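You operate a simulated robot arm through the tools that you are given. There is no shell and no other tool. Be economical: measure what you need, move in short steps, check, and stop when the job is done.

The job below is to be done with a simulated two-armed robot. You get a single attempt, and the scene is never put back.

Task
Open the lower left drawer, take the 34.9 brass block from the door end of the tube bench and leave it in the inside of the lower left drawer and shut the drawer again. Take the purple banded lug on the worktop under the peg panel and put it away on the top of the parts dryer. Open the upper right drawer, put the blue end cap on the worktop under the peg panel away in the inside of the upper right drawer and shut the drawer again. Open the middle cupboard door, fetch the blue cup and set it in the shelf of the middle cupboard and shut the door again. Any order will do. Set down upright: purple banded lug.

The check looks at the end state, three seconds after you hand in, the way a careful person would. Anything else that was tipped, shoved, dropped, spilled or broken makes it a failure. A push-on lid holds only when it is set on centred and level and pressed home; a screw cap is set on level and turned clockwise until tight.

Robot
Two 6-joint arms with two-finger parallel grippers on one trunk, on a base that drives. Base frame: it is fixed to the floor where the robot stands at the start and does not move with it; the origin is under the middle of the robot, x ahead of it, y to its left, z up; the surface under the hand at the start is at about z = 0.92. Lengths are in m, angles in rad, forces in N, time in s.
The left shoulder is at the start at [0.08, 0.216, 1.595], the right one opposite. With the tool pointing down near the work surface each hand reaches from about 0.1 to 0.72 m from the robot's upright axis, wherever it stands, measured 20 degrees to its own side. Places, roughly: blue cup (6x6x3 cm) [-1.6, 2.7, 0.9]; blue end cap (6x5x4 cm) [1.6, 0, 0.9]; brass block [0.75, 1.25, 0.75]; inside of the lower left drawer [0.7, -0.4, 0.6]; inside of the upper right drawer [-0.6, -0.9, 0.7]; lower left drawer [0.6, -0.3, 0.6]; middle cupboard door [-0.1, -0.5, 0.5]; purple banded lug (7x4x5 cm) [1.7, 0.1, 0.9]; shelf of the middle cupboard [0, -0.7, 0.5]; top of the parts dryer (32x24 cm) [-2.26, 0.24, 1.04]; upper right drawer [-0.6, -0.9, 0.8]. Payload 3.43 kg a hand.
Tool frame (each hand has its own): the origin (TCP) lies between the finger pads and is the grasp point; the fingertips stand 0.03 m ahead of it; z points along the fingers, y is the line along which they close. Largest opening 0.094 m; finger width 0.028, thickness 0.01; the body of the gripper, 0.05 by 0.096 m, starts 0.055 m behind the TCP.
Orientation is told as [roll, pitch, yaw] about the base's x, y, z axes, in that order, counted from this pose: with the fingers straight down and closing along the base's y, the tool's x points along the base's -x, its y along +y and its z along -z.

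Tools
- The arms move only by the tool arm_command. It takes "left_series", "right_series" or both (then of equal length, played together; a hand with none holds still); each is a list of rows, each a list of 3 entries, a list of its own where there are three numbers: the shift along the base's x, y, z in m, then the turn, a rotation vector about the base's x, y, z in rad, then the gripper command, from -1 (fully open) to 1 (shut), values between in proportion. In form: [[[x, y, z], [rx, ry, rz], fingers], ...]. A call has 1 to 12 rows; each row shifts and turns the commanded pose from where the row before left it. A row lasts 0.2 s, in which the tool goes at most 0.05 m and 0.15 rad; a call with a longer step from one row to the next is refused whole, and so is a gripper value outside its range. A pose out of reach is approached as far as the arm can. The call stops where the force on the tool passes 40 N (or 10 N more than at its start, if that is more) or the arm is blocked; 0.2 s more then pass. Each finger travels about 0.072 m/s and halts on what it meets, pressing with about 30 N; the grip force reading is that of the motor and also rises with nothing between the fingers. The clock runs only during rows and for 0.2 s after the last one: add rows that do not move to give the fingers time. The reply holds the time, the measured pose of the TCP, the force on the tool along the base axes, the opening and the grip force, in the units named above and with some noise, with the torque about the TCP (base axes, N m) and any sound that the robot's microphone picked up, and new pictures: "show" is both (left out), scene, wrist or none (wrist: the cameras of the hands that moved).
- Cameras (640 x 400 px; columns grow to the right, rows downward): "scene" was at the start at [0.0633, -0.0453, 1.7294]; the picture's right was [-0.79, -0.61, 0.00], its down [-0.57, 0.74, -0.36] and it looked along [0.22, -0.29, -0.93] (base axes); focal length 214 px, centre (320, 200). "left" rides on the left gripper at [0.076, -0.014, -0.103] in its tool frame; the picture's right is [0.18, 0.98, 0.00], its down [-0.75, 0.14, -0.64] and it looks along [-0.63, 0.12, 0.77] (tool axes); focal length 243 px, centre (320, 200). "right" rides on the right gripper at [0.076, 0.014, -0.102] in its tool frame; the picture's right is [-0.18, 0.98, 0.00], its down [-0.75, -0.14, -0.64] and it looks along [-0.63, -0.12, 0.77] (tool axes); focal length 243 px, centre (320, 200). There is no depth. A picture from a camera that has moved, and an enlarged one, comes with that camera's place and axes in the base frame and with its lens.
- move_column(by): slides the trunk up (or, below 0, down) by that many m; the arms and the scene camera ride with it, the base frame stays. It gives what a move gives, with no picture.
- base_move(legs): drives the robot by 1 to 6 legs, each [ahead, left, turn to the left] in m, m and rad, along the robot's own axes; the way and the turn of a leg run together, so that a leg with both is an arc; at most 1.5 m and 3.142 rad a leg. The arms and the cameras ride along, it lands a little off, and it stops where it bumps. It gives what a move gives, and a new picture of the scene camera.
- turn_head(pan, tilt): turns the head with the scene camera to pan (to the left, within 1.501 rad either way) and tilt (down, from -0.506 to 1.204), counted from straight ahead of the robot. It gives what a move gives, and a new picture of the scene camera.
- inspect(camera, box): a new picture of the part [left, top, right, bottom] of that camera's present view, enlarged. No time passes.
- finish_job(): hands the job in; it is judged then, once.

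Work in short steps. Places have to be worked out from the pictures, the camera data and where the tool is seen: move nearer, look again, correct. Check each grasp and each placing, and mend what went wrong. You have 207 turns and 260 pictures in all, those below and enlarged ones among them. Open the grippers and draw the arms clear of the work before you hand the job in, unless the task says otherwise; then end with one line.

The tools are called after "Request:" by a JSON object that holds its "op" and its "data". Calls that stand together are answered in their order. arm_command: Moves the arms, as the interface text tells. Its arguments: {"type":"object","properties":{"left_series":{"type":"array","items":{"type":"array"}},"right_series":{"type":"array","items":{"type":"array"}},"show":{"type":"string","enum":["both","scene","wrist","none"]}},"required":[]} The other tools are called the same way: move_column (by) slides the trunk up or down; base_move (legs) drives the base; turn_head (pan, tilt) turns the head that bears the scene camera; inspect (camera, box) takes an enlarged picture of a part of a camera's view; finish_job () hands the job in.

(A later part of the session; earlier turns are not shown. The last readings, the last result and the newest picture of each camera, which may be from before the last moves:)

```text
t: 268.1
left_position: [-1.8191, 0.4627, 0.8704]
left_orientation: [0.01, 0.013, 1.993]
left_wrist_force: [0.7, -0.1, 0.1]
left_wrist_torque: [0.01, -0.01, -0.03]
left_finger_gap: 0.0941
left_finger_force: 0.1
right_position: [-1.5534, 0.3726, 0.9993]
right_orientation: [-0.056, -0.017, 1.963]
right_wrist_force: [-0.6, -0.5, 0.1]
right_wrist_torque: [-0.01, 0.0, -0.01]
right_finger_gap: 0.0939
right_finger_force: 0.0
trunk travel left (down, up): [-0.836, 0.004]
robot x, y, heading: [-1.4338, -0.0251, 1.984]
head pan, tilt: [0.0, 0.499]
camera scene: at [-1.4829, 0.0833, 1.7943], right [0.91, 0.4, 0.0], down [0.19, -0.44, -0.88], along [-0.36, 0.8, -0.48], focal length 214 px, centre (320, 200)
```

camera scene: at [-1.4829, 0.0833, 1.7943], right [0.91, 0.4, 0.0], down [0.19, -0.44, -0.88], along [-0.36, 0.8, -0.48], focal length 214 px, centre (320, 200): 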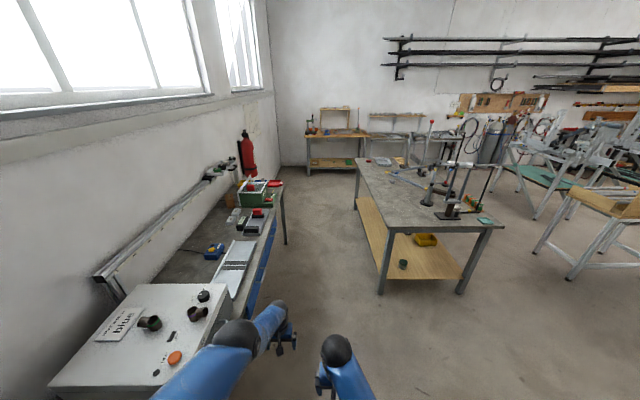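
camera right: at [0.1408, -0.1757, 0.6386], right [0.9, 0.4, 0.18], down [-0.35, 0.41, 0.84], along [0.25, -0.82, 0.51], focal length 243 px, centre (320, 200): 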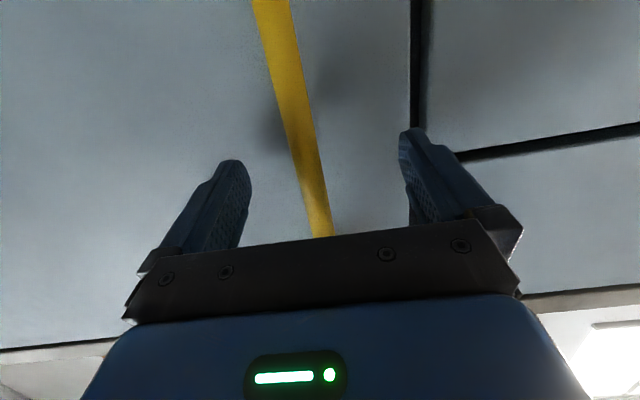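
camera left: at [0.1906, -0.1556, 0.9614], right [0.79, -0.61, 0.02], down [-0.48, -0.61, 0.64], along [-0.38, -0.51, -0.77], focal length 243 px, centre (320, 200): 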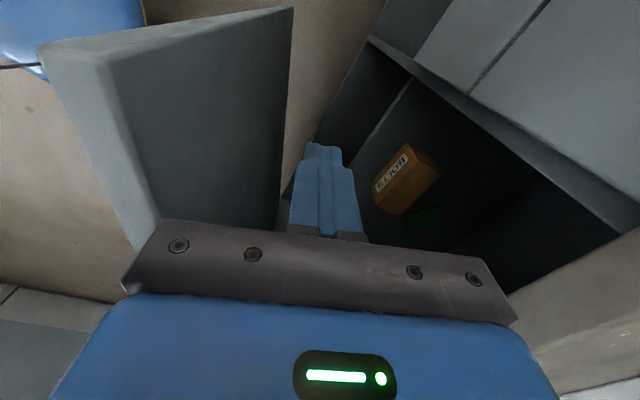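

The passage beside the table is ~0.95 m wide. I raise the left hand, drive up the aisle and turn to face the table.

Request:
{"op": "arm_command", "data": {"left_series": [[[0, 0, 0.045], [0, 0, 0], -1], [[0, 0, 0.045], [0, 0, 0], -1], [[0, 0, 0.045], [0, 0, 0], -1], [[0, 0, 0.03], [0, 0, 0], -1]], "right_series": [[[0, 0, 0], [0, 0, 0], -1], [[0, 0, 0], [0, 0, 0], -1], [[0, 0, 0], [0, 0, 0], -1], [[0, 0, 0], [0, 0, 0], -1]], "show": "none"}}

Request:
{"op": "base_move", "data": {"legs": [[0, -0.1, 0], [1.2, 0, 0], [1.15, 0, 0]]}}

```text
t: 269.1
left_position: [-1.841, 0.5357, 0.9877]
left_orientation: [0.013, 0.015, 1.994]
left_wrist_force: [0.6, 0.3, 0.3]
left_wrist_torque: [0.0, 0.02, 0.03]
left_finger_gap: 0.094
left_finger_force: 0.0
left hand out of reach, approached as far as the arm can: row 1, 2, 3, 4
right_position: [-1.5532, 0.3732, 0.9989]
right_orientation: [-0.057, -0.017, 1.964]
right_wrist_force: [0.3, 0.1, 0.0]
right_wrist_torque: [-0.03, 0.0, 0.02]
right_finger_gap: 0.0941
right_finger_force: 0.1
trunk travel left (down, up): [-0.836, 0.004]
robot x, y, heading: [-1.4336, -0.0244, 1.985]
head pan, tilt: [0.0, 0.499]
```

```text
t: 281.4
left_position: [-2.7185, 2.699, 0.9894]
left_orientation: [0.013, 0.014, 2.009]
left_wrist_force: [-0.3, -0.1, -0.1]
left_wrist_torque: [0.02, -0.02, -0.02]
left_finger_gap: 0.094
left_finger_force: 0.1
right_position: [-2.427, 2.5425, 0.9996]
right_orientation: [-0.055, -0.017, 1.981]
right_wrist_force: [0.1, 0.3, 0.4]
right_wrist_torque: [-0.02, 0.02, -0.01]
right_finger_gap: 0.0941
right_finger_force: 0.1
trunk travel left (down, up): [-0.836, 0.004]
robot x, y, heading: [-2.3, 2.1416, 2.004]
head pan, tilt: [0.0, 0.499]
camera scene: at [-2.3517, 2.2522, 1.7945], right [0.91, 0.42, 0.0], down [0.2, -0.43, -0.88], along [-0.37, 0.8, -0.48], focal length 214 px, centre (320, 200)
```

scene: 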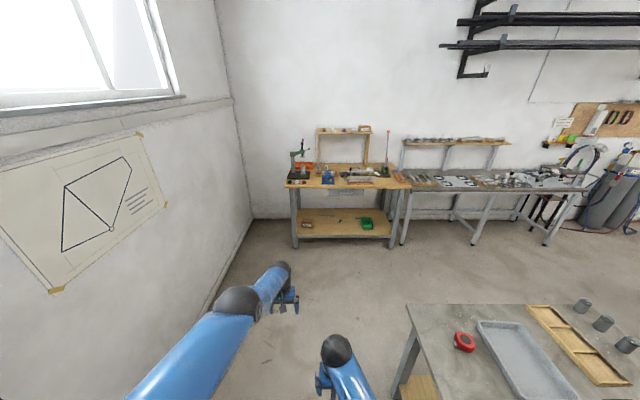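

I turn right to face the table's side and look down.

Request:
{"op": "base_move", "data": {"legs": [[0, 0, -1.57]]}}

Request:
{"op": "turn_head", "data": {"pan": 0.0, "tilt": 0.75}}

```text
t: 285.6
left_position: [-1.7466, 2.565, 0.9886]
left_orientation: [0.013, 0.012, 0.442]
left_wrist_force: [0.0, -0.2, 0.3]
left_wrist_torque: [-0.03, -0.01, 0.02]
left_finger_gap: 0.0939
left_finger_force: 0.1
right_position: [-1.9031, 2.2731, 1.0012]
right_orientation: [-0.055, -0.017, 0.416]
right_wrist_force: [0.2, 0.1, -0.1]
right_wrist_torque: [-0.03, -0.04, -0.02]
right_finger_gap: 0.0942
right_finger_force: 0.1
trunk travel left (down, up): [-0.836, 0.004]
robot x, y, heading: [-2.2987, 2.1442, 0.435]
head pan, tilt: [0.0, 0.499]
camera scene: at [-2.1918, 2.1951, 1.7943], right [0.42, -0.91, 0.0], down [-0.43, -0.2, -0.88], along [0.8, 0.37, -0.48], focal length 214 px, centre (320, 200)
```

scene: 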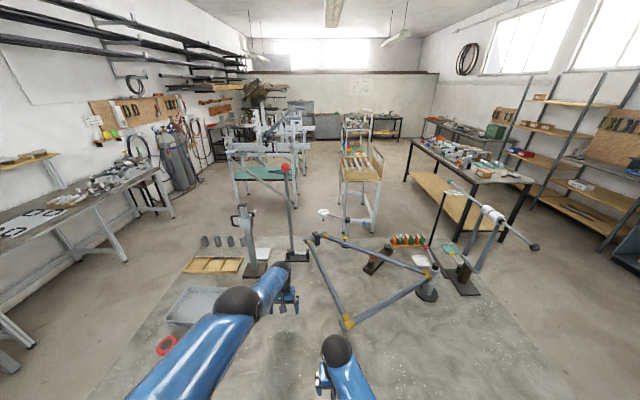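

```text
t: 286.3
left_position: [-1.7468, 2.5644, 0.9887]
left_orientation: [0.012, 0.015, 0.444]
left_wrist_force: [-0.2, 0.1, -0.3]
left_wrist_torque: [0.02, -0.01, -0.01]
left_finger_gap: 0.094
left_finger_force: 0.0
right_position: [-1.9034, 2.2721, 1.0]
right_orientation: [-0.055, -0.017, 0.414]
right_wrist_force: [-0.6, 0.3, -0.7]
right_wrist_torque: [-0.01, 0.02, -0.03]
right_finger_gap: 0.0941
right_finger_force: 0.0
trunk travel left (down, up): [-0.836, 0.004]
robot x, y, heading: [-2.2999, 2.1427, 0.435]
head pan, tilt: [0.0, 0.75]
camera scene: at [-2.1988, 2.1913, 1.7724], right [0.42, -0.91, 0.0], down [-0.62, -0.29, -0.73], along [0.66, 0.31, -0.68], focal length 214 px, centre (320, 200)
```

scene: 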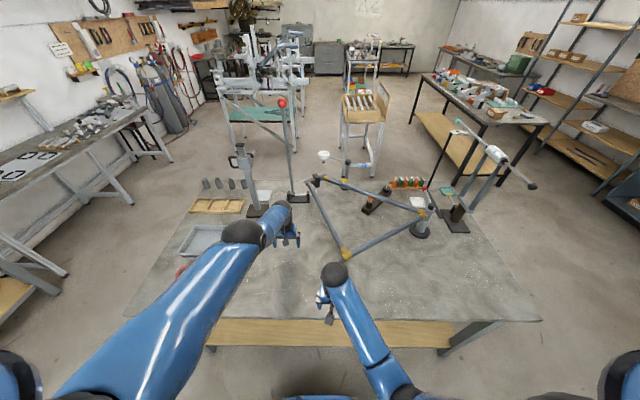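

The cup should be right below the left hand; I look through its camera.

Request:
{"op": "inspect", "data": {"camera": "left", "box": [0, 0, 640, 400]}}

Request:
{"op": "inspect", "data": {"camera": "scene", "box": [180, 170, 420, 320]}}

```text
1.00 times, centred on (320, 200) of left (not enlarged: the box is as wide or as high as the picture)
camera zoom: at [-1.8076, 2.5194, 1.0916], right [-0.59, 0.81, 0.02], down [0.63, 0.45, 0.63], along [0.51, 0.38, -0.77], focal length 243 px, centre (320, 200)
```

zoom: 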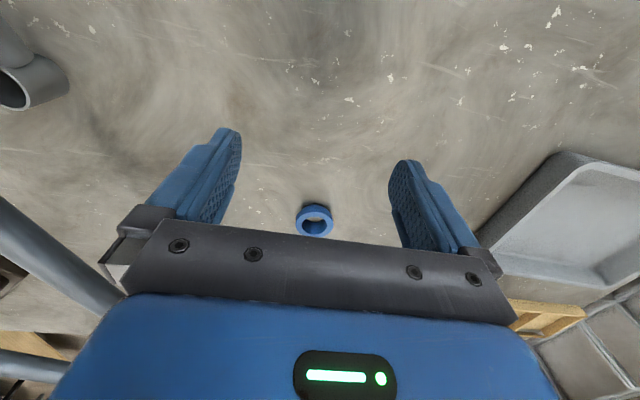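

```text
2.67 times, centred on (300, 245) of scene
camera zoom: at [-2.1988, 2.1913, 1.7724], right [0.42, -0.91, 0.0], down [-0.62, -0.29, -0.73], along [0.66, 0.31, -0.68], focal length 572 px, centre (373, 80)
```

zoom: 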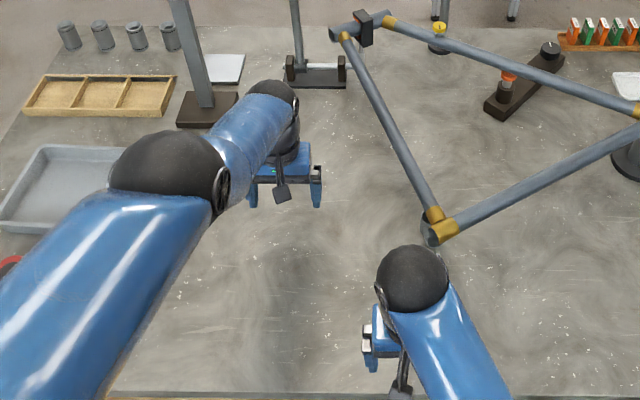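

Cup ring ≈(−1.634, 2.64); a frame tube at z≈0.95 passes 0.2 m to its right. I draw the right hand back, tilt the left hand 0.5 rad forward, then advance the base 0.15 m.

Request:
{"op": "arm_command", "data": {"right_series": [[[-0.036, -0.017, 0], [0, 0, 0], -1], [[-0.036, -0.017, 0], [0, 0, 0], -1], [[-0.036, -0.017, 0], [0, 0, 0], -1], [[0, 0, 0], [0, 0, 0], -1]], "left_series": [[[-0.009, 0.019, 0.01], [0.0527, -0.1134, 0], -1], [[-0.013, -0.006, 0.01], [0.0527, -0.1134, 0], -1], [[-0.013, -0.006, 0], [0.0527, -0.1134, 0], -1], [[0, 0, 0], [0.0527, -0.1134, 0], -1]], "show": "none"}}

Request:
{"op": "base_move", "data": {"legs": [[0.15, 0, 0]]}}

Request:
{"op": "inspect", "data": {"camera": "left", "box": [0, 0, 640, 400]}}

```text
t: 287.3
left_position: [-1.6918, 2.6036, 0.9549]
left_orientation: [0.009, -0.487, 0.443]
left_wrist_force: [-0.4, 0.8, -0.7]
left_wrist_torque: [-0.01, 0.0, 0.0]
left_finger_gap: 0.0939
left_finger_force: 0.0
left hand out of reach, approached as far as the arm can: row 1, 2, 3, 4
right_position: [-2.0127, 2.2228, 1.0018]
right_orientation: [-0.056, -0.017, 0.415]
right_wrist_force: [-0.4, 0.0, -0.3]
right_wrist_torque: [0.0, 0.01, -0.04]
right_finger_gap: 0.0939
right_finger_force: 0.0
trunk travel left (down, up): [-0.836, 0.004]
robot x, y, heading: [-2.3007, 2.1386, 0.437]
head pan, tilt: [0.0, 0.75]
```

```text
t: 288.7
left_position: [-1.5601, 2.6665, 0.9568]
left_orientation: [0.01, -0.488, 0.443]
left_wrist_force: [-0.1, 0.1, -0.6]
left_wrist_torque: [0.04, -0.02, 0.02]
left_finger_gap: 0.0943
left_finger_force: 0.1
right_position: [-1.8797, 2.2821, 1.0012]
right_orientation: [-0.056, -0.02, 0.415]
right_wrist_force: [0.0, 0.2, -0.3]
right_wrist_torque: [-0.02, -0.04, 0.0]
right_finger_gap: 0.0941
right_finger_force: 0.1
trunk travel left (down, up): [-0.836, 0.004]
robot x, y, heading: [-2.1628, 2.2052, 0.441]
head pan, tilt: [0.0, 0.75]
camera scene: at [-2.0694, 2.2515, 1.7729], right [0.42, -0.91, 0.0], down [-0.62, -0.29, -0.73], along [0.67, 0.31, -0.68], focal length 214 px, centre (320, 200)
```

scene: 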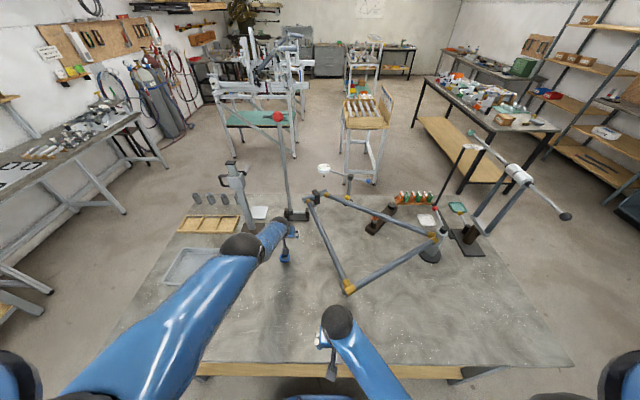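

```text
1.00 times, centred on (320, 200) of left (not enlarged: the box is as wide or as high as the picture)
camera zoom: at [-1.658, 2.603, 1.0113], right [-0.57, 0.82, -0.08], down [0.27, 0.28, 0.92], along [0.77, 0.51, -0.38], focal length 243 px, centre (320, 200)
```

zoom: 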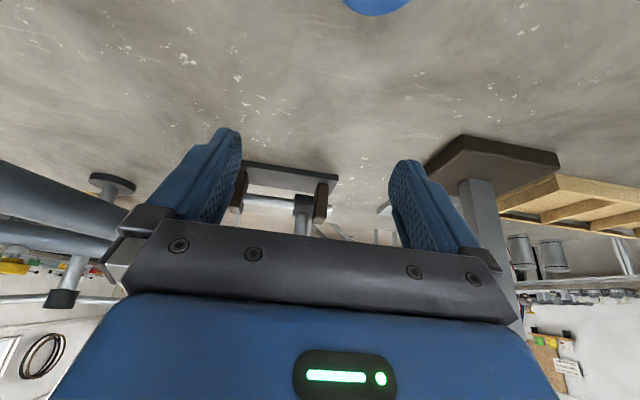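

The hand overshot forward; the cup is ~7 cm behind it. I move back and look.

Request:
{"op": "arm_command", "data": {"left_series": [[[-0.037, -0.011, 0], [0, 0, 0], -1], [[-0.037, -0.011, 0], [0, 0, 0], -1], [[0, 0, 0], [0, 0, 0], -1]], "show": "wrist"}}

```text
t: 289.5
left_position: [-1.5837, 2.6634, 0.9187]
left_orientation: [0.009, -0.484, 0.443]
left_wrist_force: [-1.1, -0.2, -0.9]
left_wrist_torque: [0.01, 0.01, -0.02]
left_finger_gap: 0.0939
left_finger_force: 0.2
left hand out of reach, approached as far as the arm can: row 1, 2
right_position: [-1.8781, 2.2841, 0.9992]
right_orientation: [-0.055, -0.017, 0.414]
right_wrist_force: [-0.7, 0.1, -0.2]
right_wrist_torque: [0.0, 0.01, 0.01]
right_finger_gap: 0.0943
right_finger_force: 0.2
trunk travel left (down, up): [-0.836, 0.004]
robot x, y, heading: [-2.1677, 2.2072, 0.431]
head pan, tilt: [0.0, 0.75]
camera left: at [-1.6803, 2.5999, 0.9726], right [-0.57, 0.82, -0.08], down [0.27, 0.28, 0.92], along [0.77, 0.51, -0.38], focal length 243 px, centre (320, 200)
```

left: 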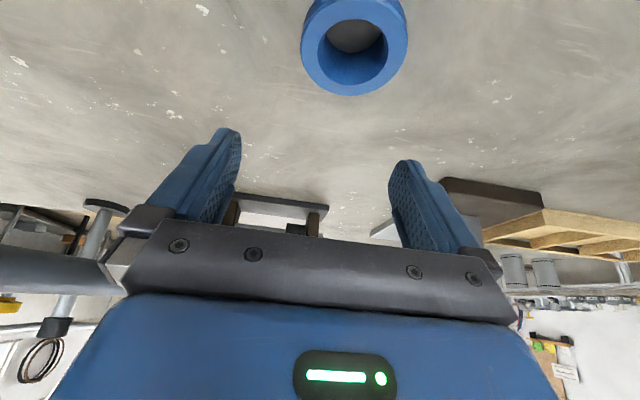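

The reach limit drops the hand when drawn in. I go back up/forward, then back the base 8 cm instead.

Request:
{"op": "arm_command", "data": {"left_series": [[[0.024, 0.011, 0.035], [0, 0, 0], -1], [[0.003, 0.013, 0.01], [0, 0, 0], -1], [[0, 0, 0], [0, 0, 0], -1]], "show": "none"}}

Request:
{"op": "base_move", "data": {"legs": [[-0.09, 0, 0]]}}

Request:
{"op": "inspect", "data": {"camera": "left", "box": [0, 0, 640, 400]}}

```text
t: 290.3
left_position: [-1.5544, 2.6863, 0.9631]
left_orientation: [0.009, -0.484, 0.445]
left_wrist_force: [-0.4, 0.4, -0.4]
left_wrist_torque: [-0.03, 0.03, 0.01]
left_finger_gap: 0.094
left_finger_force: 0.0
right_position: [-1.877, 2.2845, 1.0012]
right_orientation: [-0.055, -0.019, 0.413]
right_wrist_force: [0.8, -0.3, 0.0]
right_wrist_torque: [0.01, 0.0, 0.0]
right_finger_gap: 0.094
right_finger_force: 0.1
trunk travel left (down, up): [-0.836, 0.004]
robot x, y, heading: [-2.1642, 2.2078, 0.431]
head pan, tilt: [0.0, 0.75]
```

```text
t: 291.4
left_position: [-1.63, 2.653, 0.9563]
left_orientation: [0.009, -0.476, 0.446]
left_wrist_force: [0.9, 0.1, -0.8]
left_wrist_torque: [0.02, 0.02, -0.01]
left_finger_gap: 0.0941
left_finger_force: 0.2
right_position: [-1.9494, 2.2516, 0.9971]
right_orientation: [-0.055, -0.01, 0.414]
right_wrist_force: [1.6, -0.6, -0.2]
right_wrist_torque: [-0.05, 0.09, 0.02]
right_finger_gap: 0.0939
right_finger_force: 0.0
trunk travel left (down, up): [-0.836, 0.004]
robot x, y, heading: [-2.2423, 2.1716, 0.439]
head pan, tilt: [0.0, 0.75]
camera scene: at [-2.1307, 2.2232, 1.771], right [0.42, -0.91, 0.0], down [-0.62, -0.29, -0.72], along [0.66, 0.31, -0.69], focal length 214 px, centre (320, 200)
```

scene: 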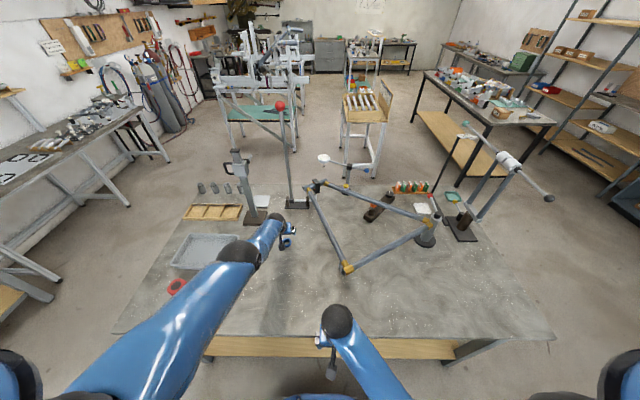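

```text
1.00 times, centred on (320, 200) of left (not enlarged: the box is as wide or as high as the picture)
camera zoom: at [-1.7254, 2.5901, 1.0119], right [-0.57, 0.81, -0.08], down [0.28, 0.28, 0.92], along [0.77, 0.51, -0.39], focal length 243 px, centre (320, 200)
```

zoom: 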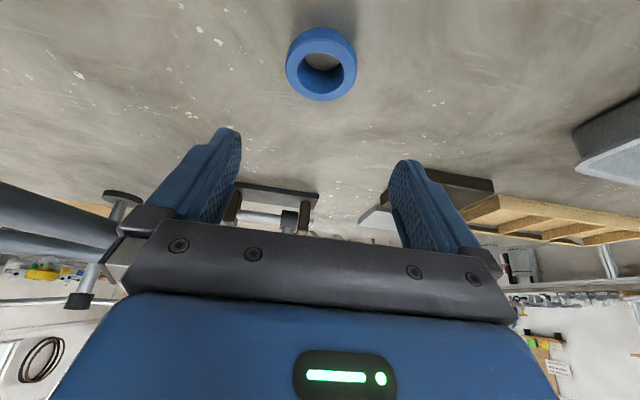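

Cup is laterally aligned, ~2 cm ahead and ~0.12 m below. I descend 6 cm and look.

Request:
{"op": "arm_command", "data": {"left_series": [[[0.004, 0.002, -0.03], [0, 0, 0], -1], [[0.004, 0.002, -0.03], [0, 0, 0], -1], [[0, 0, 0], [0, 0, 0], -1]], "show": "wrist"}}

```text
t: 292.2
left_position: [-1.6583, 2.6404, 0.9272]
left_orientation: [0.01, -0.485, 0.445]
left_wrist_force: [-1.1, 0.0, -0.1]
left_wrist_torque: [0.0, 0.02, 0.0]
left_finger_gap: 0.0939
left_finger_force: 0.1
left hand out of reach, approached as far as the arm can: row 1, 2
right_position: [-1.9561, 2.2481, 1.0001]
right_orientation: [-0.056, -0.017, 0.416]
right_wrist_force: [-0.3, -0.9, -1.2]
right_wrist_torque: [0.01, -0.01, -0.01]
right_finger_gap: 0.0942
right_finger_force: 0.0
trunk travel left (down, up): [-0.836, 0.004]
robot x, y, heading: [-2.2446, 2.1707, 0.434]
head pan, tilt: [0.0, 0.75]
camera left: at [-1.7554, 2.5778, 0.9814], right [-0.57, 0.82, -0.08], down [0.27, 0.28, 0.92], along [0.77, 0.51, -0.38], focal length 243 px, centre (320, 200)
```

left: 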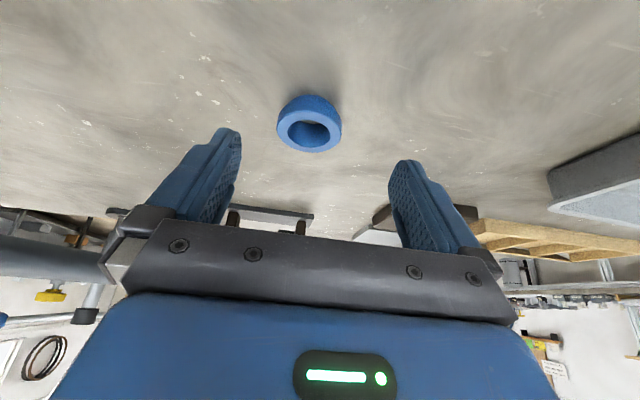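

Arm is at full extension, so I'll approach with the base: shift right 9 mm, lower the trunk 5 cm, and check.

Request:
{"op": "arm_command", "data": {"left_series": [[[0.004, -0.008, 0], [0, 0, 0], -1], [[0, 0, 0], [0, 0, 0], -1]], "show": "none"}}

Request:
{"op": "move_column", "data": {"by": -0.05}}

Request:
{"op": "inspect", "data": {"camera": "left", "box": [0, 0, 640, 400]}}

```text
t: 292.8
left_position: [-1.6534, 2.632, 0.9276]
left_orientation: [0.009, -0.484, 0.445]
left_wrist_force: [0.3, -0.8, -0.1]
left_wrist_torque: [0.0, 0.0, -0.04]
left_finger_gap: 0.0942
left_finger_force: 0.0
right_position: [-1.9557, 2.2484, 1.0008]
right_orientation: [-0.055, -0.018, 0.416]
right_wrist_force: [0.4, 0.2, -0.1]
right_wrist_torque: [0.01, 0.01, 0.02]
right_finger_gap: 0.0941
right_finger_force: 0.0
trunk travel left (down, up): [-0.836, 0.004]
robot x, y, heading: [-2.2486, 2.1702, 0.44]
head pan, tilt: [0.0, 0.75]
```

```text
t: 293.7
left_position: [-1.6559, 2.6324, 0.8785]
left_orientation: [0.007, -0.484, 0.444]
left_wrist_force: [-0.1, -0.7, -0.2]
left_wrist_torque: [0.01, 0.02, 0.03]
left_finger_gap: 0.0941
left_finger_force: 0.1
right_position: [-1.9573, 2.2471, 0.9504]
right_orientation: [-0.056, -0.018, 0.417]
right_wrist_force: [0.0, 0.8, 0.4]
right_wrist_torque: [-0.03, -0.02, 0.01]
right_finger_gap: 0.0942
right_finger_force: 0.1
trunk travel left (down, up): [-0.786, 0.054]
robot x, y, heading: [-2.2457, 2.1722, 0.436]
head pan, tilt: [0.0, 0.75]
```

```text
1.00 times, centred on (320, 200) of left (not enlarged: the box is as wide or as high as the picture)
camera zoom: at [-1.7528, 2.569, 0.9324], right [-0.57, 0.82, -0.08], down [0.27, 0.28, 0.92], along [0.77, 0.51, -0.38], focal length 243 px, centre (320, 200)
```

zoom: 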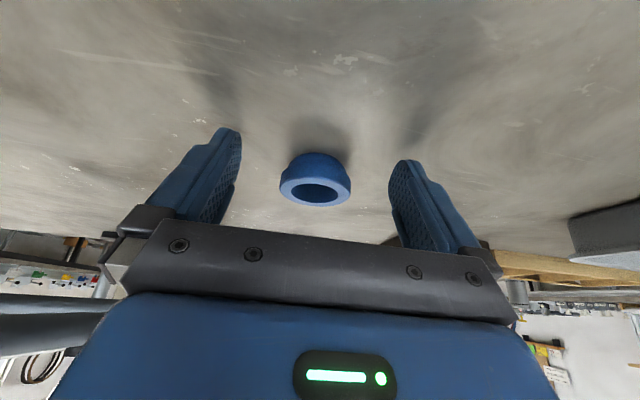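

Aligned. I lower 1.4 cm more and advance the base 5 cm so the fingers straddle the cup.

Request:
{"op": "move_column", "data": {"by": -0.014}}

Request:
{"op": "base_move", "data": {"legs": [[0.05, 0, 0]]}}

Request:
{"op": "inspect", "data": {"camera": "left", "box": [0, 0, 640, 400]}}

```text
t: 294.1
left_position: [-1.6565, 2.6312, 0.873]
left_orientation: [0.008, -0.484, 0.445]
left_wrist_force: [-13.8, -6.2, 15.9]
left_wrist_torque: [-0.9, 0.08, -0.73]
left_finger_gap: 0.0941
left_finger_force: 0.0
right_position: [-1.9578, 2.2469, 0.9455]
right_orientation: [-0.055, -0.019, 0.416]
right_wrist_force: [0.3, -0.5, -0.8]
right_wrist_torque: [-0.01, 0.02, 0.01]
right_finger_gap: 0.0941
right_finger_force: 0.2
trunk travel left (down, up): [-0.78, 0.06]
robot x, y, heading: [-2.2473, 2.1677, 0.437]
head pan, tilt: [0.0, 0.75]
stopped: the force on the tool passed its limit at 46 N (the readings are from after the stop); the commanded pose is now the measured one
```

```text
t: 295.1
left_position: [-1.6103, 2.653, 0.8734]
left_orientation: [0.007, -0.484, 0.444]
left_wrist_force: [-6.9, -2.4, 11.7]
left_wrist_torque: [-0.57, -0.05, -0.22]
left_finger_gap: 0.0939
left_finger_force: 0.1
right_position: [-1.9131, 2.2682, 0.9442]
right_orientation: [-0.056, -0.019, 0.416]
right_wrist_force: [0.4, 0.7, 0.1]
right_wrist_torque: [-0.01, -0.02, -0.02]
right_finger_gap: 0.094
right_finger_force: 0.1
trunk travel left (down, up): [-0.78, 0.06]
robot x, y, heading: [-2.1993, 2.188, 0.438]
head pan, tilt: [0.0, 0.75]
camera scene: at [-2.1022, 2.2371, 1.716], right [0.42, -0.91, 0.0], down [-0.62, -0.29, -0.73], along [0.66, 0.31, -0.68], focal length 214 px, centre (320, 200)
```

scene: 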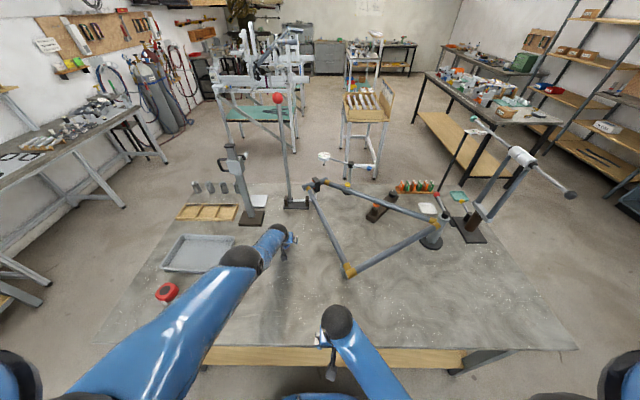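

```text
1.00 times, centred on (320, 200) of left (not enlarged: the box is as wide or as high as the picture)
camera zoom: at [-1.7079, 2.5898, 0.9281], right [-0.57, 0.82, -0.08], down [0.27, 0.28, 0.92], along [0.77, 0.51, -0.38], focal length 243 px, centre (320, 200)
```

zoom: 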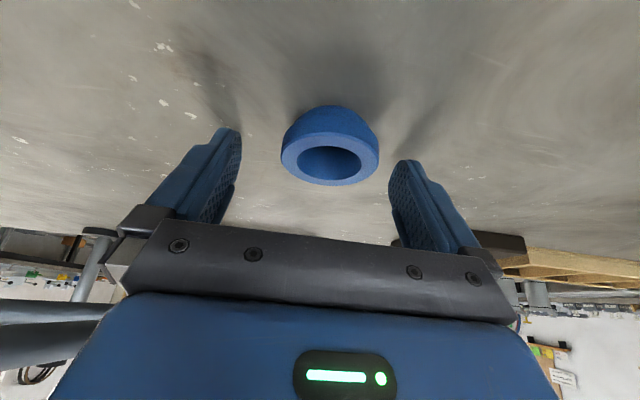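

Tips touched the table (top ≈0.84) and the cup is between the fingertips. I raise 4 mm, advance 1.2 cm with slight left shift.

Request:
{"op": "move_column", "data": {"by": 0.005}}

Request:
{"op": "base_move", "data": {"legs": [[0.014, 0.006, 0]]}}

Request:
{"op": "inspect", "data": {"camera": "left", "box": [160, 60, 480, 260]}}

```text
t: 295.6
left_position: [-1.6098, 2.6519, 0.8767]
left_orientation: [0.007, -0.484, 0.445]
left_wrist_force: [-0.4, 0.0, 0.7]
left_wrist_torque: [0.02, 0.03, -0.01]
left_finger_gap: 0.094
left_finger_force: 0.0
right_position: [-1.9118, 2.2694, 0.9494]
right_orientation: [-0.056, -0.017, 0.415]
right_wrist_force: [-0.1, 1.0, -0.3]
right_wrist_torque: [-0.02, -0.01, 0.0]
right_finger_gap: 0.0939
right_finger_force: 0.1
trunk travel left (down, up): [-0.785, 0.055]
robot x, y, heading: [-2.2031, 2.191, 0.434]
head pan, tilt: [0.0, 0.75]
```

```text
t: 296.4
left_position: [-1.6005, 2.662, 0.879]
left_orientation: [0.008, -0.487, 0.447]
left_wrist_force: [-0.3, -0.6, 0.5]
left_wrist_torque: [-0.01, -0.02, -0.01]
left_finger_gap: 0.0939
left_finger_force: 0.0
right_position: [-1.9033, 2.2783, 0.9504]
right_orientation: [-0.052, -0.021, 0.416]
right_wrist_force: [0.1, -0.6, 0.2]
right_wrist_torque: [-0.01, 0.0, 0.03]
right_finger_gap: 0.0939
right_finger_force: 0.0
trunk travel left (down, up): [-0.785, 0.055]
robot x, y, heading: [-2.1924, 2.2039, 0.436]
head pan, tilt: [0.0, 0.75]
camera scene: at [-2.0929, 2.2452, 1.7212], right [0.42, -0.91, 0.0], down [-0.62, -0.29, -0.73], along [0.66, 0.31, -0.68], focal length 214 px, centre (320, 200)
```

scene: 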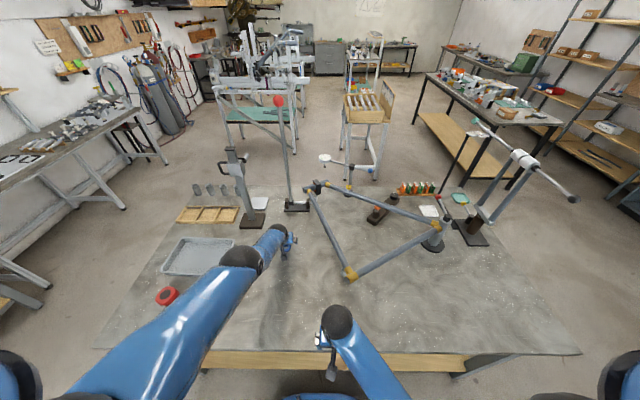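

```text
2.00 times, centred on (320, 160) of left
camera zoom: at [-1.6983, 2.5993, 0.9341], right [-0.57, 0.82, -0.08], down [0.27, 0.28, 0.92], along [0.77, 0.51, -0.38], focal length 485 px, centre (320, 280)
```

zoom: 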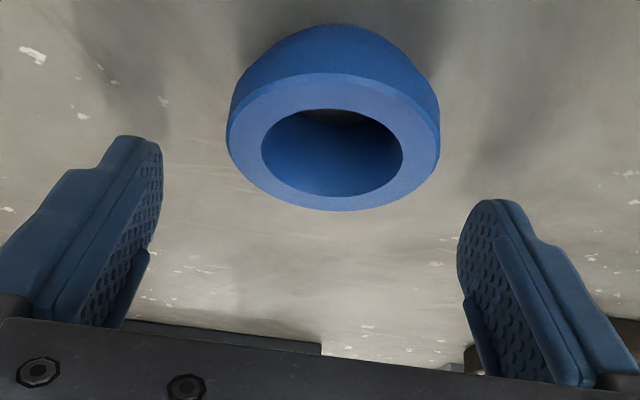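

Two-view triangulation shows the cup is smaller/closer: centre ≈(−1.627, 2.647), rim z≈0.866 — I overshot. I back up 3.8 cm and look.

Request:
{"op": "base_move", "data": {"legs": [[-0.038, 0, 0]]}}

Request:
{"op": "inspect", "data": {"camera": "left", "box": [160, 60, 480, 260]}}

```text
t: 297.2
left_position: [-1.6283, 2.6506, 0.8743]
left_orientation: [0.008, -0.481, 0.445]
left_wrist_force: [0.9, 1.0, 0.1]
left_wrist_torque: [-0.07, 0.05, 0.03]
left_finger_gap: 0.094
left_finger_force: 0.1
right_position: [-1.9311, 2.267, 0.9482]
right_orientation: [-0.053, -0.012, 0.415]
right_wrist_force: [0.2, -0.4, -0.5]
right_wrist_torque: [0.02, 0.05, 0.0]
right_finger_gap: 0.0942
right_finger_force: 0.0
trunk travel left (down, up): [-0.785, 0.055]
robot x, y, heading: [-2.2266, 2.1847, 0.439]
head pan, tilt: [0.0, 0.75]
camera scene: at [-2.114, 2.2368, 1.7203], right [0.42, -0.91, 0.0], down [-0.62, -0.29, -0.73], along [0.66, 0.31, -0.69], focal length 214 px, centre (320, 200)
```

scene: 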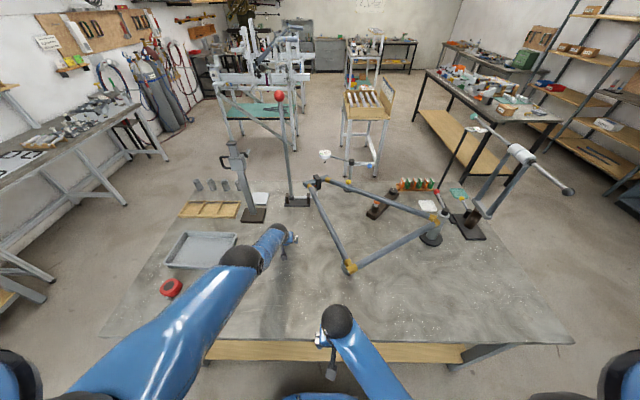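

```text
2.00 times, centred on (320, 160) of left
camera zoom: at [-1.7249, 2.5876, 0.9293], right [-0.57, 0.81, -0.08], down [0.28, 0.28, 0.92], along [0.77, 0.51, -0.39], focal length 485 px, centre (320, 280)
```

zoom: 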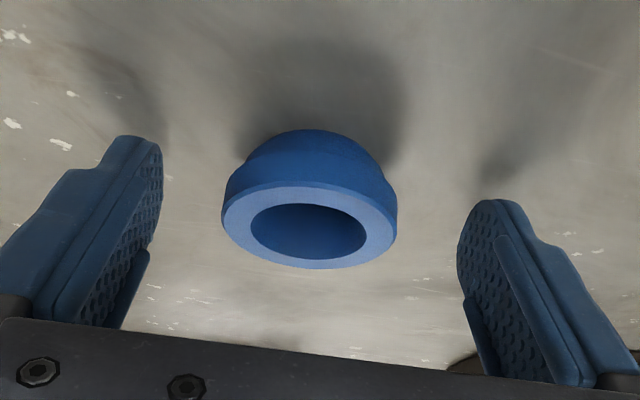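

Now the cup sits right between the finger pads. I close.

Request:
{"op": "arm_command", "data": {"left_series": [[[0, 0, 0], [0, 0, 0], -0.3], [[0, 0, 0], [0, 0, 0], 0.2], [[0, 0, 0], [0, 0, 0], 1], [[0, 0, 0], [0, 0, 0], 1], [[0, 0, 0], [0, 0, 0], 1]], "show": "wrist"}}

```text
t: 298.4
left_position: [-1.6304, 2.6481, 0.8812]
left_orientation: [0.007, -0.492, 0.446]
left_wrist_force: [3.9, 1.8, 11.5]
left_wrist_torque: [0.19, -0.29, 0.01]
left_finger_gap: 0.0498
left_finger_force: 29.4
right_position: [-1.9355, 2.2628, 0.9489]
right_orientation: [-0.055, -0.02, 0.414]
right_wrist_force: [-0.5, -0.1, 0.4]
right_wrist_torque: [0.01, 0.01, 0.0]
right_finger_gap: 0.094
right_finger_force: 0.0
trunk travel left (down, up): [-0.785, 0.055]
robot x, y, heading: [-2.223, 2.1878, 0.44]
head pan, tilt: [0.0, 0.75]
camera left: at [-1.7285, 2.5859, 0.9344], right [-0.57, 0.82, -0.08], down [0.27, 0.28, 0.92], along [0.77, 0.51, -0.38], focal length 243 px, centre (320, 200)
```

left: 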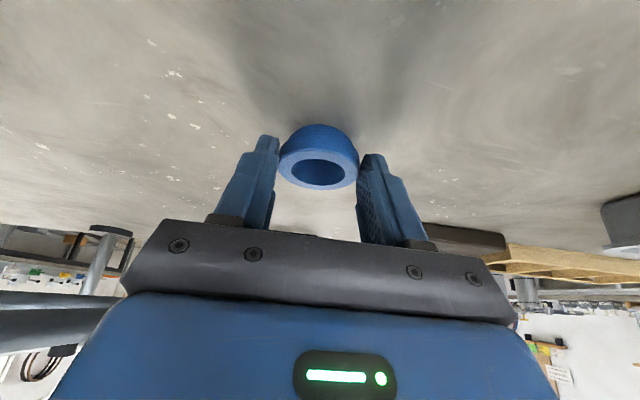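

Gripped at 50 mm. I lift gently with the trunk and check.

Request:
{"op": "move_column", "data": {"by": 0.05}}

Request:
{"op": "inspect", "data": {"camera": "left", "box": [160, 60, 480, 260]}}

```text
t: 299.4
left_position: [-1.6314, 2.6489, 0.927]
left_orientation: [0.007, -0.485, 0.446]
left_wrist_force: [1.0, 0.9, -0.5]
left_wrist_torque: [0.0, 0.01, -0.01]
left_finger_gap: 0.0495
left_finger_force: 29.6
right_position: [-1.9352, 2.2643, 0.9992]
right_orientation: [-0.056, -0.017, 0.416]
right_wrist_force: [0.1, 0.8, 1.2]
right_wrist_torque: [0.01, -0.02, 0.01]
right_finger_gap: 0.0939
right_finger_force: 0.0
trunk travel left (down, up): [-0.835, 0.005]
robot x, y, heading: [-2.2249, 2.1831, 0.438]
head pan, tilt: [0.0, 0.75]
```

```text
2.00 times, centred on (320, 160) of left
camera zoom: at [-1.7296, 2.5857, 0.9823], right [-0.57, 0.82, -0.08], down [0.27, 0.28, 0.92], along [0.77, 0.51, -0.38], focal length 485 px, centre (320, 280)
```

zoom: 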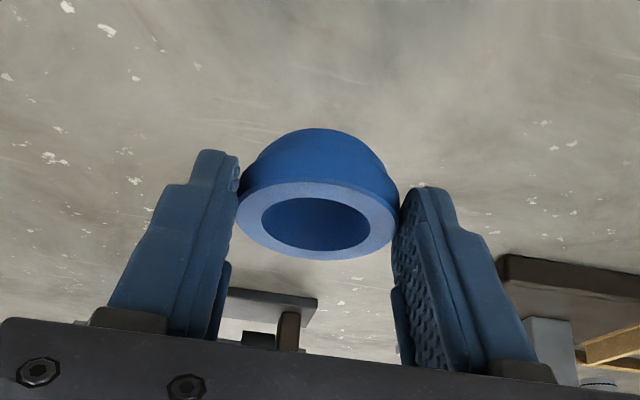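

Cup is held firmly. I retract the arm toward the robot (clear of the frame) keeping height.

Request:
{"op": "arm_command", "data": {"left_series": [[[-0.04, -0.019, 0], [0, 0, 0], 1], [[-0.04, -0.019, 0], [0, 0, 0], 1], [[-0.04, -0.019, 0], [0, 0, 0], 1], [[-0.04, -0.019, 0], [0, 0, 0], 1], [[-0.04, -0.019, 0], [0, 0, 0], 1], [[-0.04, -0.019, 0], [0, 0, 0], 1], [[0, 0, 0], [0, 0, 0], 1]], "show": "wrist"}}

```text
t: 300.3
left_position: [-1.6714, 2.6181, 0.8727]
left_orientation: [0.005, -0.523, 0.447]
left_wrist_force: [-0.6, 0.3, 6.2]
left_wrist_torque: [0.03, 0.09, -0.01]
left_finger_gap: 0.0496
left_finger_force: 29.8
left hand out of reach, approached as far as the arm can: row 1, 2, 3, 4
right_position: [-1.9377, 2.2643, 1.0008]
right_orientation: [-0.053, -0.022, 0.417]
right_wrist_force: [0.3, 0.3, -0.3]
right_wrist_torque: [0.01, 0.0, 0.0]
right_finger_gap: 0.094
right_finger_force: 0.0
trunk travel left (down, up): [-0.835, 0.005]
robot x, y, heading: [-2.2245, 2.1869, 0.435]
head pan, tilt: [0.0, 0.75]
stopped in row 4 (left hand): the force on the tool passed its limit at 222 N (the readings are from after the stop); the commanded pose is now the measured one
camera left: at [-1.7706, 2.5549, 0.9234], right [-0.57, 0.82, -0.09], down [0.24, 0.27, 0.93], along [0.79, 0.51, -0.35], focal length 243 px, centre (320, 200)
```

left: 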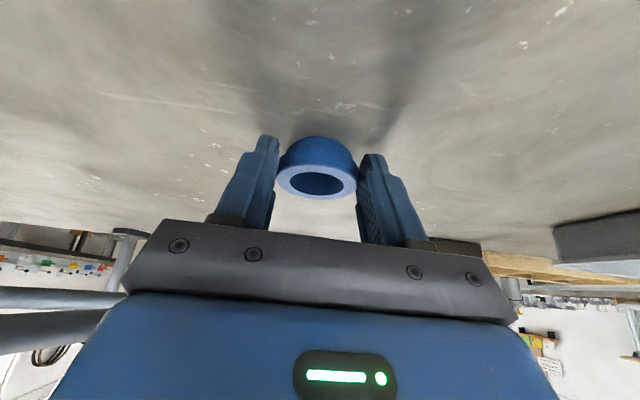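

Drawing in at this tilt forced the hand down onto the table. I go up and forward again first.

Request:
{"op": "arm_command", "data": {"left_series": [[[0.012, 0.009, 0.02], [0, 0, 0], 1], [[0.015, 0.012, 0.02], [0, 0, 0], 1], [[0.015, 0.01, 0.02], [0, 0, 0], 1], [[0, 0, 0], [0, 0, 0], 1]], "show": "wrist"}}

```text
t: 301.3
left_position: [-1.6285, 2.65, 0.9294]
left_orientation: [0.003, -0.515, 0.449]
left_wrist_force: [-0.4, -0.7, -0.6]
left_wrist_torque: [0.03, -0.02, 0.01]
left_finger_gap: 0.0497
left_finger_force: 30.4
right_position: [-1.9342, 2.2646, 0.9984]
right_orientation: [-0.057, -0.021, 0.419]
right_wrist_force: [0.3, 0.2, 0.2]
right_wrist_torque: [0.01, 0.02, -0.02]
right_finger_gap: 0.094
right_finger_force: 0.0
trunk travel left (down, up): [-0.835, 0.005]
robot x, y, heading: [-2.2211, 2.1855, 0.435]
head pan, tilt: [0.0, 0.75]
camera left: at [-1.7276, 2.5871, 0.9805], right [-0.57, 0.82, -0.09], down [0.25, 0.27, 0.93], along [0.78, 0.51, -0.36], focal length 243 px, centre (320, 200)
```

left: 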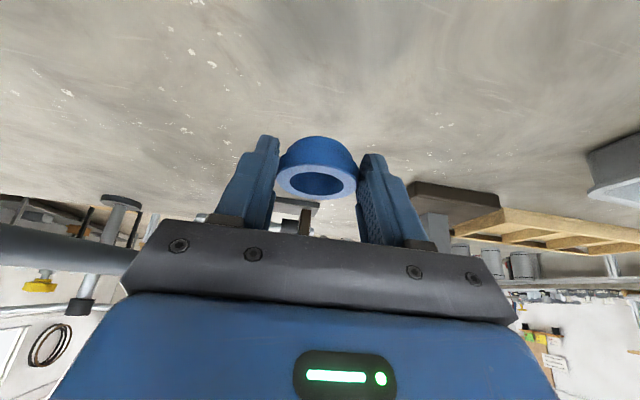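

I turn the hand back to pointing down (cup may tilt in the air), rising, then retract.

Request:
{"op": "arm_command", "data": {"left_series": [[[0, 0, 0.015], [-0.0543, 0.1168, 0], 1], [[0, 0, 0.015], [-0.0543, 0.1168, 0], 1], [[0, 0, 0.015], [-0.0543, 0.1168, 0], 1], [[0, 0, 0.015], [-0.0543, 0.1168, 0], 1], [[0, 0, 0], [0, 0, 0], 1]], "show": "none"}}

Request:
{"op": "arm_command", "data": {"left_series": [[[-0.03, -0.014, 0], [0, 0, 0], 1], [[-0.03, -0.014, 0], [0, 0, 0], 1], [[-0.03, -0.014, 0], [0, 0, 0], 1], [[-0.03, -0.014, 0], [0, 0, 0], 1]], "show": "wrist"}}

```text
t: 302.5
left_position: [-1.6571, 2.6379, 0.9983]
left_orientation: [0.007, -0.064, 0.447]
left_wrist_force: [1.0, -0.2, -1.2]
left_wrist_torque: [0.0, 0.04, 0.01]
left_finger_gap: 0.0497
left_finger_force: 29.7
left hand out of reach, approached as far as the arm can: row 1, 2, 3, 4
right_position: [-1.9351, 2.2649, 0.9992]
right_orientation: [-0.055, -0.017, 0.416]
right_wrist_force: [0.3, 0.1, -0.4]
right_wrist_torque: [0.01, -0.02, -0.04]
right_finger_gap: 0.0939
right_finger_force: 0.1
trunk travel left (down, up): [-0.835, 0.005]
robot x, y, heading: [-2.2213, 2.1823, 0.44]
head pan, tilt: [0.0, 0.75]
```

```text
t: 303.5
left_position: [-1.6795, 2.6216, 0.9523]
left_orientation: [0.01, -0.064, 0.446]
left_wrist_force: [0.1, 0.4, 0.0]
left_wrist_torque: [0.03, -0.01, -0.02]
left_finger_gap: 0.0495
left_finger_force: 29.8
left hand out of reach, approached as far as the arm can: row 1, 2, 3, 4
right_position: [-1.9347, 2.2648, 1.0008]
right_orientation: [-0.057, -0.017, 0.416]
right_wrist_force: [0.5, -0.5, 0.1]
right_wrist_torque: [-0.01, 0.0, 0.0]
right_finger_gap: 0.094
right_finger_force: 0.0
trunk travel left (down, up): [-0.835, 0.005]
robot x, y, heading: [-2.2249, 2.1867, 0.443]
head pan, tilt: [0.0, 0.75]
camera left: at [-1.7473, 2.5719, 1.0495], right [-0.59, 0.81, 0.0], down [0.58, 0.43, 0.69], along [0.56, 0.41, -0.72], focal length 243 px, centre (320, 200)
```

left: 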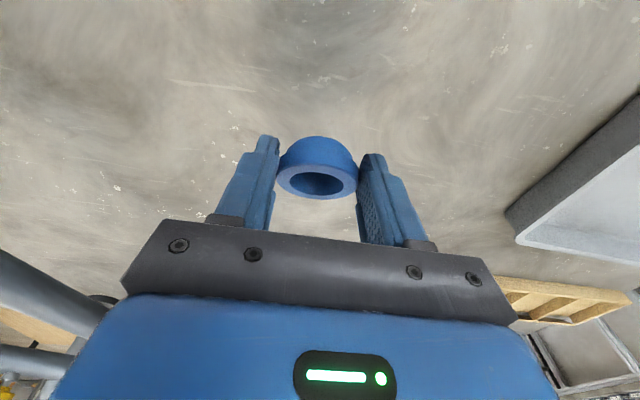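

The elbow limit keeps this arm low when drawn in, so I keep the pose (cup ~7 cm above the table) and back the base out, then sidestep right down the aisle.

Request:
{"op": "base_move", "data": {"legs": [[-0.2, 0, 0], [0, -0.6, 0], [0.1, -0.6, 0]]}}

```text
t: 311.1
left_position: [-1.26, 1.4904, 0.9527]
left_orientation: [0.006, -0.064, 0.445]
left_wrist_force: [0.0, 0.1, -2.0]
left_wrist_torque: [0.03, 0.01, -0.01]
left_finger_gap: 0.0496
left_finger_force: 30.1
right_position: [-1.516, 1.1355, 0.9996]
right_orientation: [-0.058, -0.018, 0.415]
right_wrist_force: [-0.3, 0.0, 0.1]
right_wrist_torque: [0.02, -0.04, 0.04]
right_finger_gap: 0.094
right_finger_force: 0.0
trunk travel left (down, up): [-0.835, 0.005]
robot x, y, heading: [-1.8041, 1.0524, 0.435]
head pan, tilt: [0.0, 0.75]
camera scene: at [-1.7037, 1.1053, 1.7709], right [0.42, -0.91, 0.0], down [-0.62, -0.29, -0.73], along [0.66, 0.31, -0.68], focal length 214 px, centre (320, 200)
```

scene: 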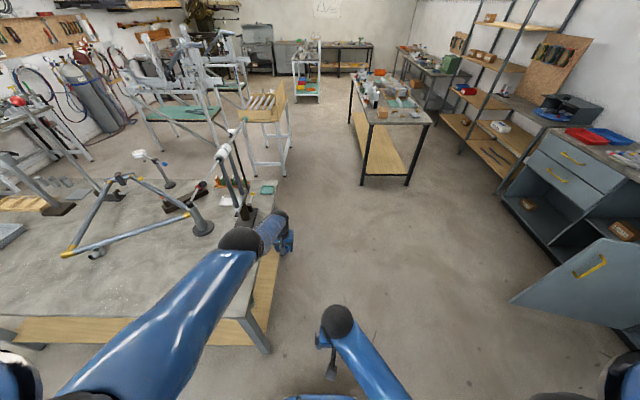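

Clear of the table. I turn to face the cupboard and drive to stand in front of its left part.

Request:
{"op": "base_move", "data": {"legs": [[0.03, -0.15, 0], [0, 0, -1.58], [0.35, 0, 0], [0.2, 1.2, 0], [0.4, 0, 0]]}}

```text
t: 326.1
left_position: [0.2021, 0.0004, 0.9542]
left_orientation: [0.008, -0.066, -1.144]
left_wrist_force: [-0.3, 0.3, 0.0]
left_wrist_torque: [-0.01, 0.0, 0.01]
left_finger_gap: 0.049
left_finger_force: 29.5
right_position: [-0.1488, 0.2615, 0.9997]
right_orientation: [-0.055, -0.021, -1.175]
right_wrist_force: [1.0, 0.4, 0.3]
right_wrist_torque: [-0.01, 0.01, -0.03]
right_finger_gap: 0.0941
right_finger_force: 0.0
trunk travel left (down, up): [-0.835, 0.005]
robot x, y, heading: [-0.2188, 0.5533, -1.149]
head pan, tilt: [0.0, 0.75]
camera scene: at [-0.1766, 0.4505, 1.7712], right [-0.91, -0.41, 0.0], down [-0.28, 0.62, -0.73], along [0.3, -0.67, -0.68], focal length 214 px, centre (320, 200)
```

scene: 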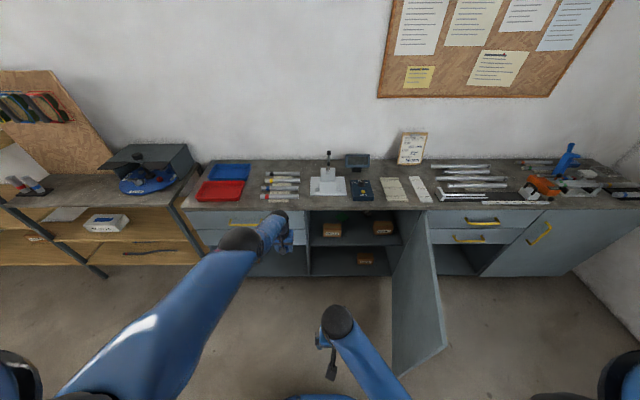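

Door is open wide. I zoom into the cupboard to locate the shelf.

Request:
{"op": "inspect", "data": {"camera": "scene", "box": [280, 190, 460, 302]}}

```text
3.56 times, centred on (370, 246) of scene
camera zoom: at [-0.1766, 0.4505, 1.7712], right [-0.91, -0.41, 0.0], down [-0.28, 0.62, -0.73], along [0.3, -0.67, -0.68], focal length 763 px, centre (142, 36)
```

zoom: 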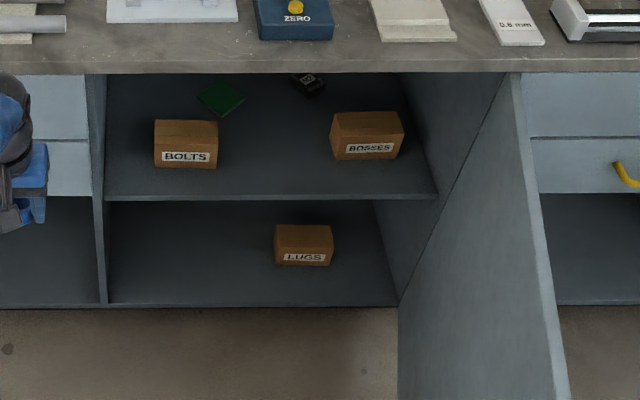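

Free shelf spot is between the BOLTS and BOSSES boxes: ≈F 0.455, L −0.24, shelf z≈0.515. I lower the trunk, move the right hand aside, shift the left hand and tilt it.

Request:
{"op": "move_column", "data": {"by": -0.33}}

Request:
{"op": "arm_command", "data": {"left_series": [[[-0.04, -0.018, 0], [0, 0, 0], 1], [[-0.04, -0.018, 0], [0, 0, 0], 1], [[-0.04, -0.018, 0], [0, 0, 0], 1], [[-0.04, -0.018, 0], [0, 0, 0], 1], [[0, 0, 0], [-0.1335, -0.06, 0], 1], [[0, 0, 0], [-0.1335, -0.06, 0], 1], [[0, 0, 0], [-0.1335, -0.06, 0], 1], [[0, 0, 0], [0, 0, 0], 1]], "right_series": [[[-0.036, -0.016, 0], [0, 0, 0], -1], [[-0.036, -0.016, 0], [0, 0, 0], -1], [[-0.036, -0.016, 0], [0, 0, 0], -1], [[0, 0, 0], [0, 0, 0], -1], [[0, 0, 0], [0, 0, 0], -1], [[0, 0, 0], [0, 0, 0], -1], [[0, 0, 0], [0, 0, 0], -1], [[0, 0, 0], [0, 0, 0], -1]], "show": "both"}}

```text
t: 329.4
left_position: [0.2023, -0.0012, 0.6226]
left_orientation: [0.008, -0.061, -1.144]
left_wrist_force: [-0.4, 0.1, 0.3]
left_wrist_torque: [0.03, 0.0, -0.01]
left_finger_gap: 0.0491
left_finger_force: 30.3
right_position: [-0.1459, 0.2593, 0.6688]
right_orientation: [-0.056, -0.019, -1.175]
right_wrist_force: [0.1, -0.1, 0.8]
right_wrist_torque: [0.02, -0.01, -0.01]
right_finger_gap: 0.094
right_finger_force: 0.1
trunk travel left (down, up): [-0.505, 0.335]
robot x, y, heading: [-0.2216, 0.5535, -1.152]
head pan, tilt: [0.0, 0.75]
```

```text
t: 331.2
left_position: [0.0387, -0.0427, 0.6403]
left_orientation: [0.006, -0.504, -1.144]
left_wrist_force: [0.6, -0.2, -1.5]
left_wrist_torque: [0.03, 0.0, 0.0]
left_finger_gap: 0.0492
left_finger_force: 30.6
left hand out of reach, approached as far as the arm can: row 1, 2, 3, 4
right_position: [-0.2553, 0.2123, 0.6684]
right_orientation: [-0.057, -0.017, -1.175]
right_wrist_force: [0.7, -0.1, 0.2]
right_wrist_torque: [0.02, 0.03, 0.01]
right_finger_gap: 0.0938
right_finger_force: 0.0
trunk travel left (down, up): [-0.505, 0.335]
robot x, y, heading: [-0.2213, 0.5531, -1.151]
head pan, tilt: [0.0, 0.75]
camera scene: at [-0.1747, 0.4466, 1.4408], right [-0.91, -0.41, 0.0], down [-0.28, 0.62, -0.73], along [0.3, -0.67, -0.68], focal length 214 px, centre (320, 200)
camera right: at [-0.2675, 0.2913, 0.7692], right [0.98, 0.21, -0.05], down [0.19, -0.72, 0.66], along [0.1, -0.66, -0.75], focal length 243 px, centre (320, 200)
camera left: at [-0.0226, 0.0579, 0.6927], right [0.83, 0.56, -0.08], down [0.27, -0.26, 0.93], along [0.49, -0.79, -0.37], focal length 243 px, centre (320, 200)
```

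scene: 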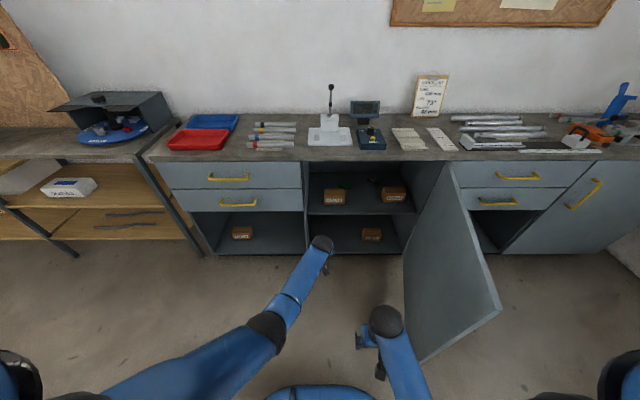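
right: 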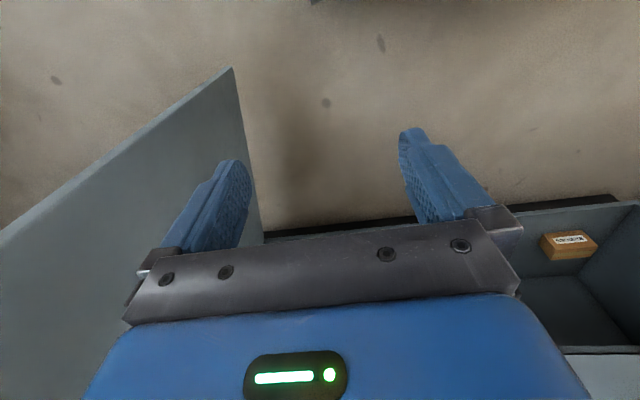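
left: 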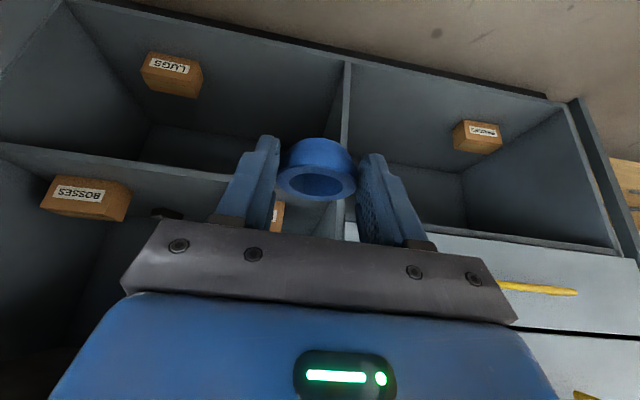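

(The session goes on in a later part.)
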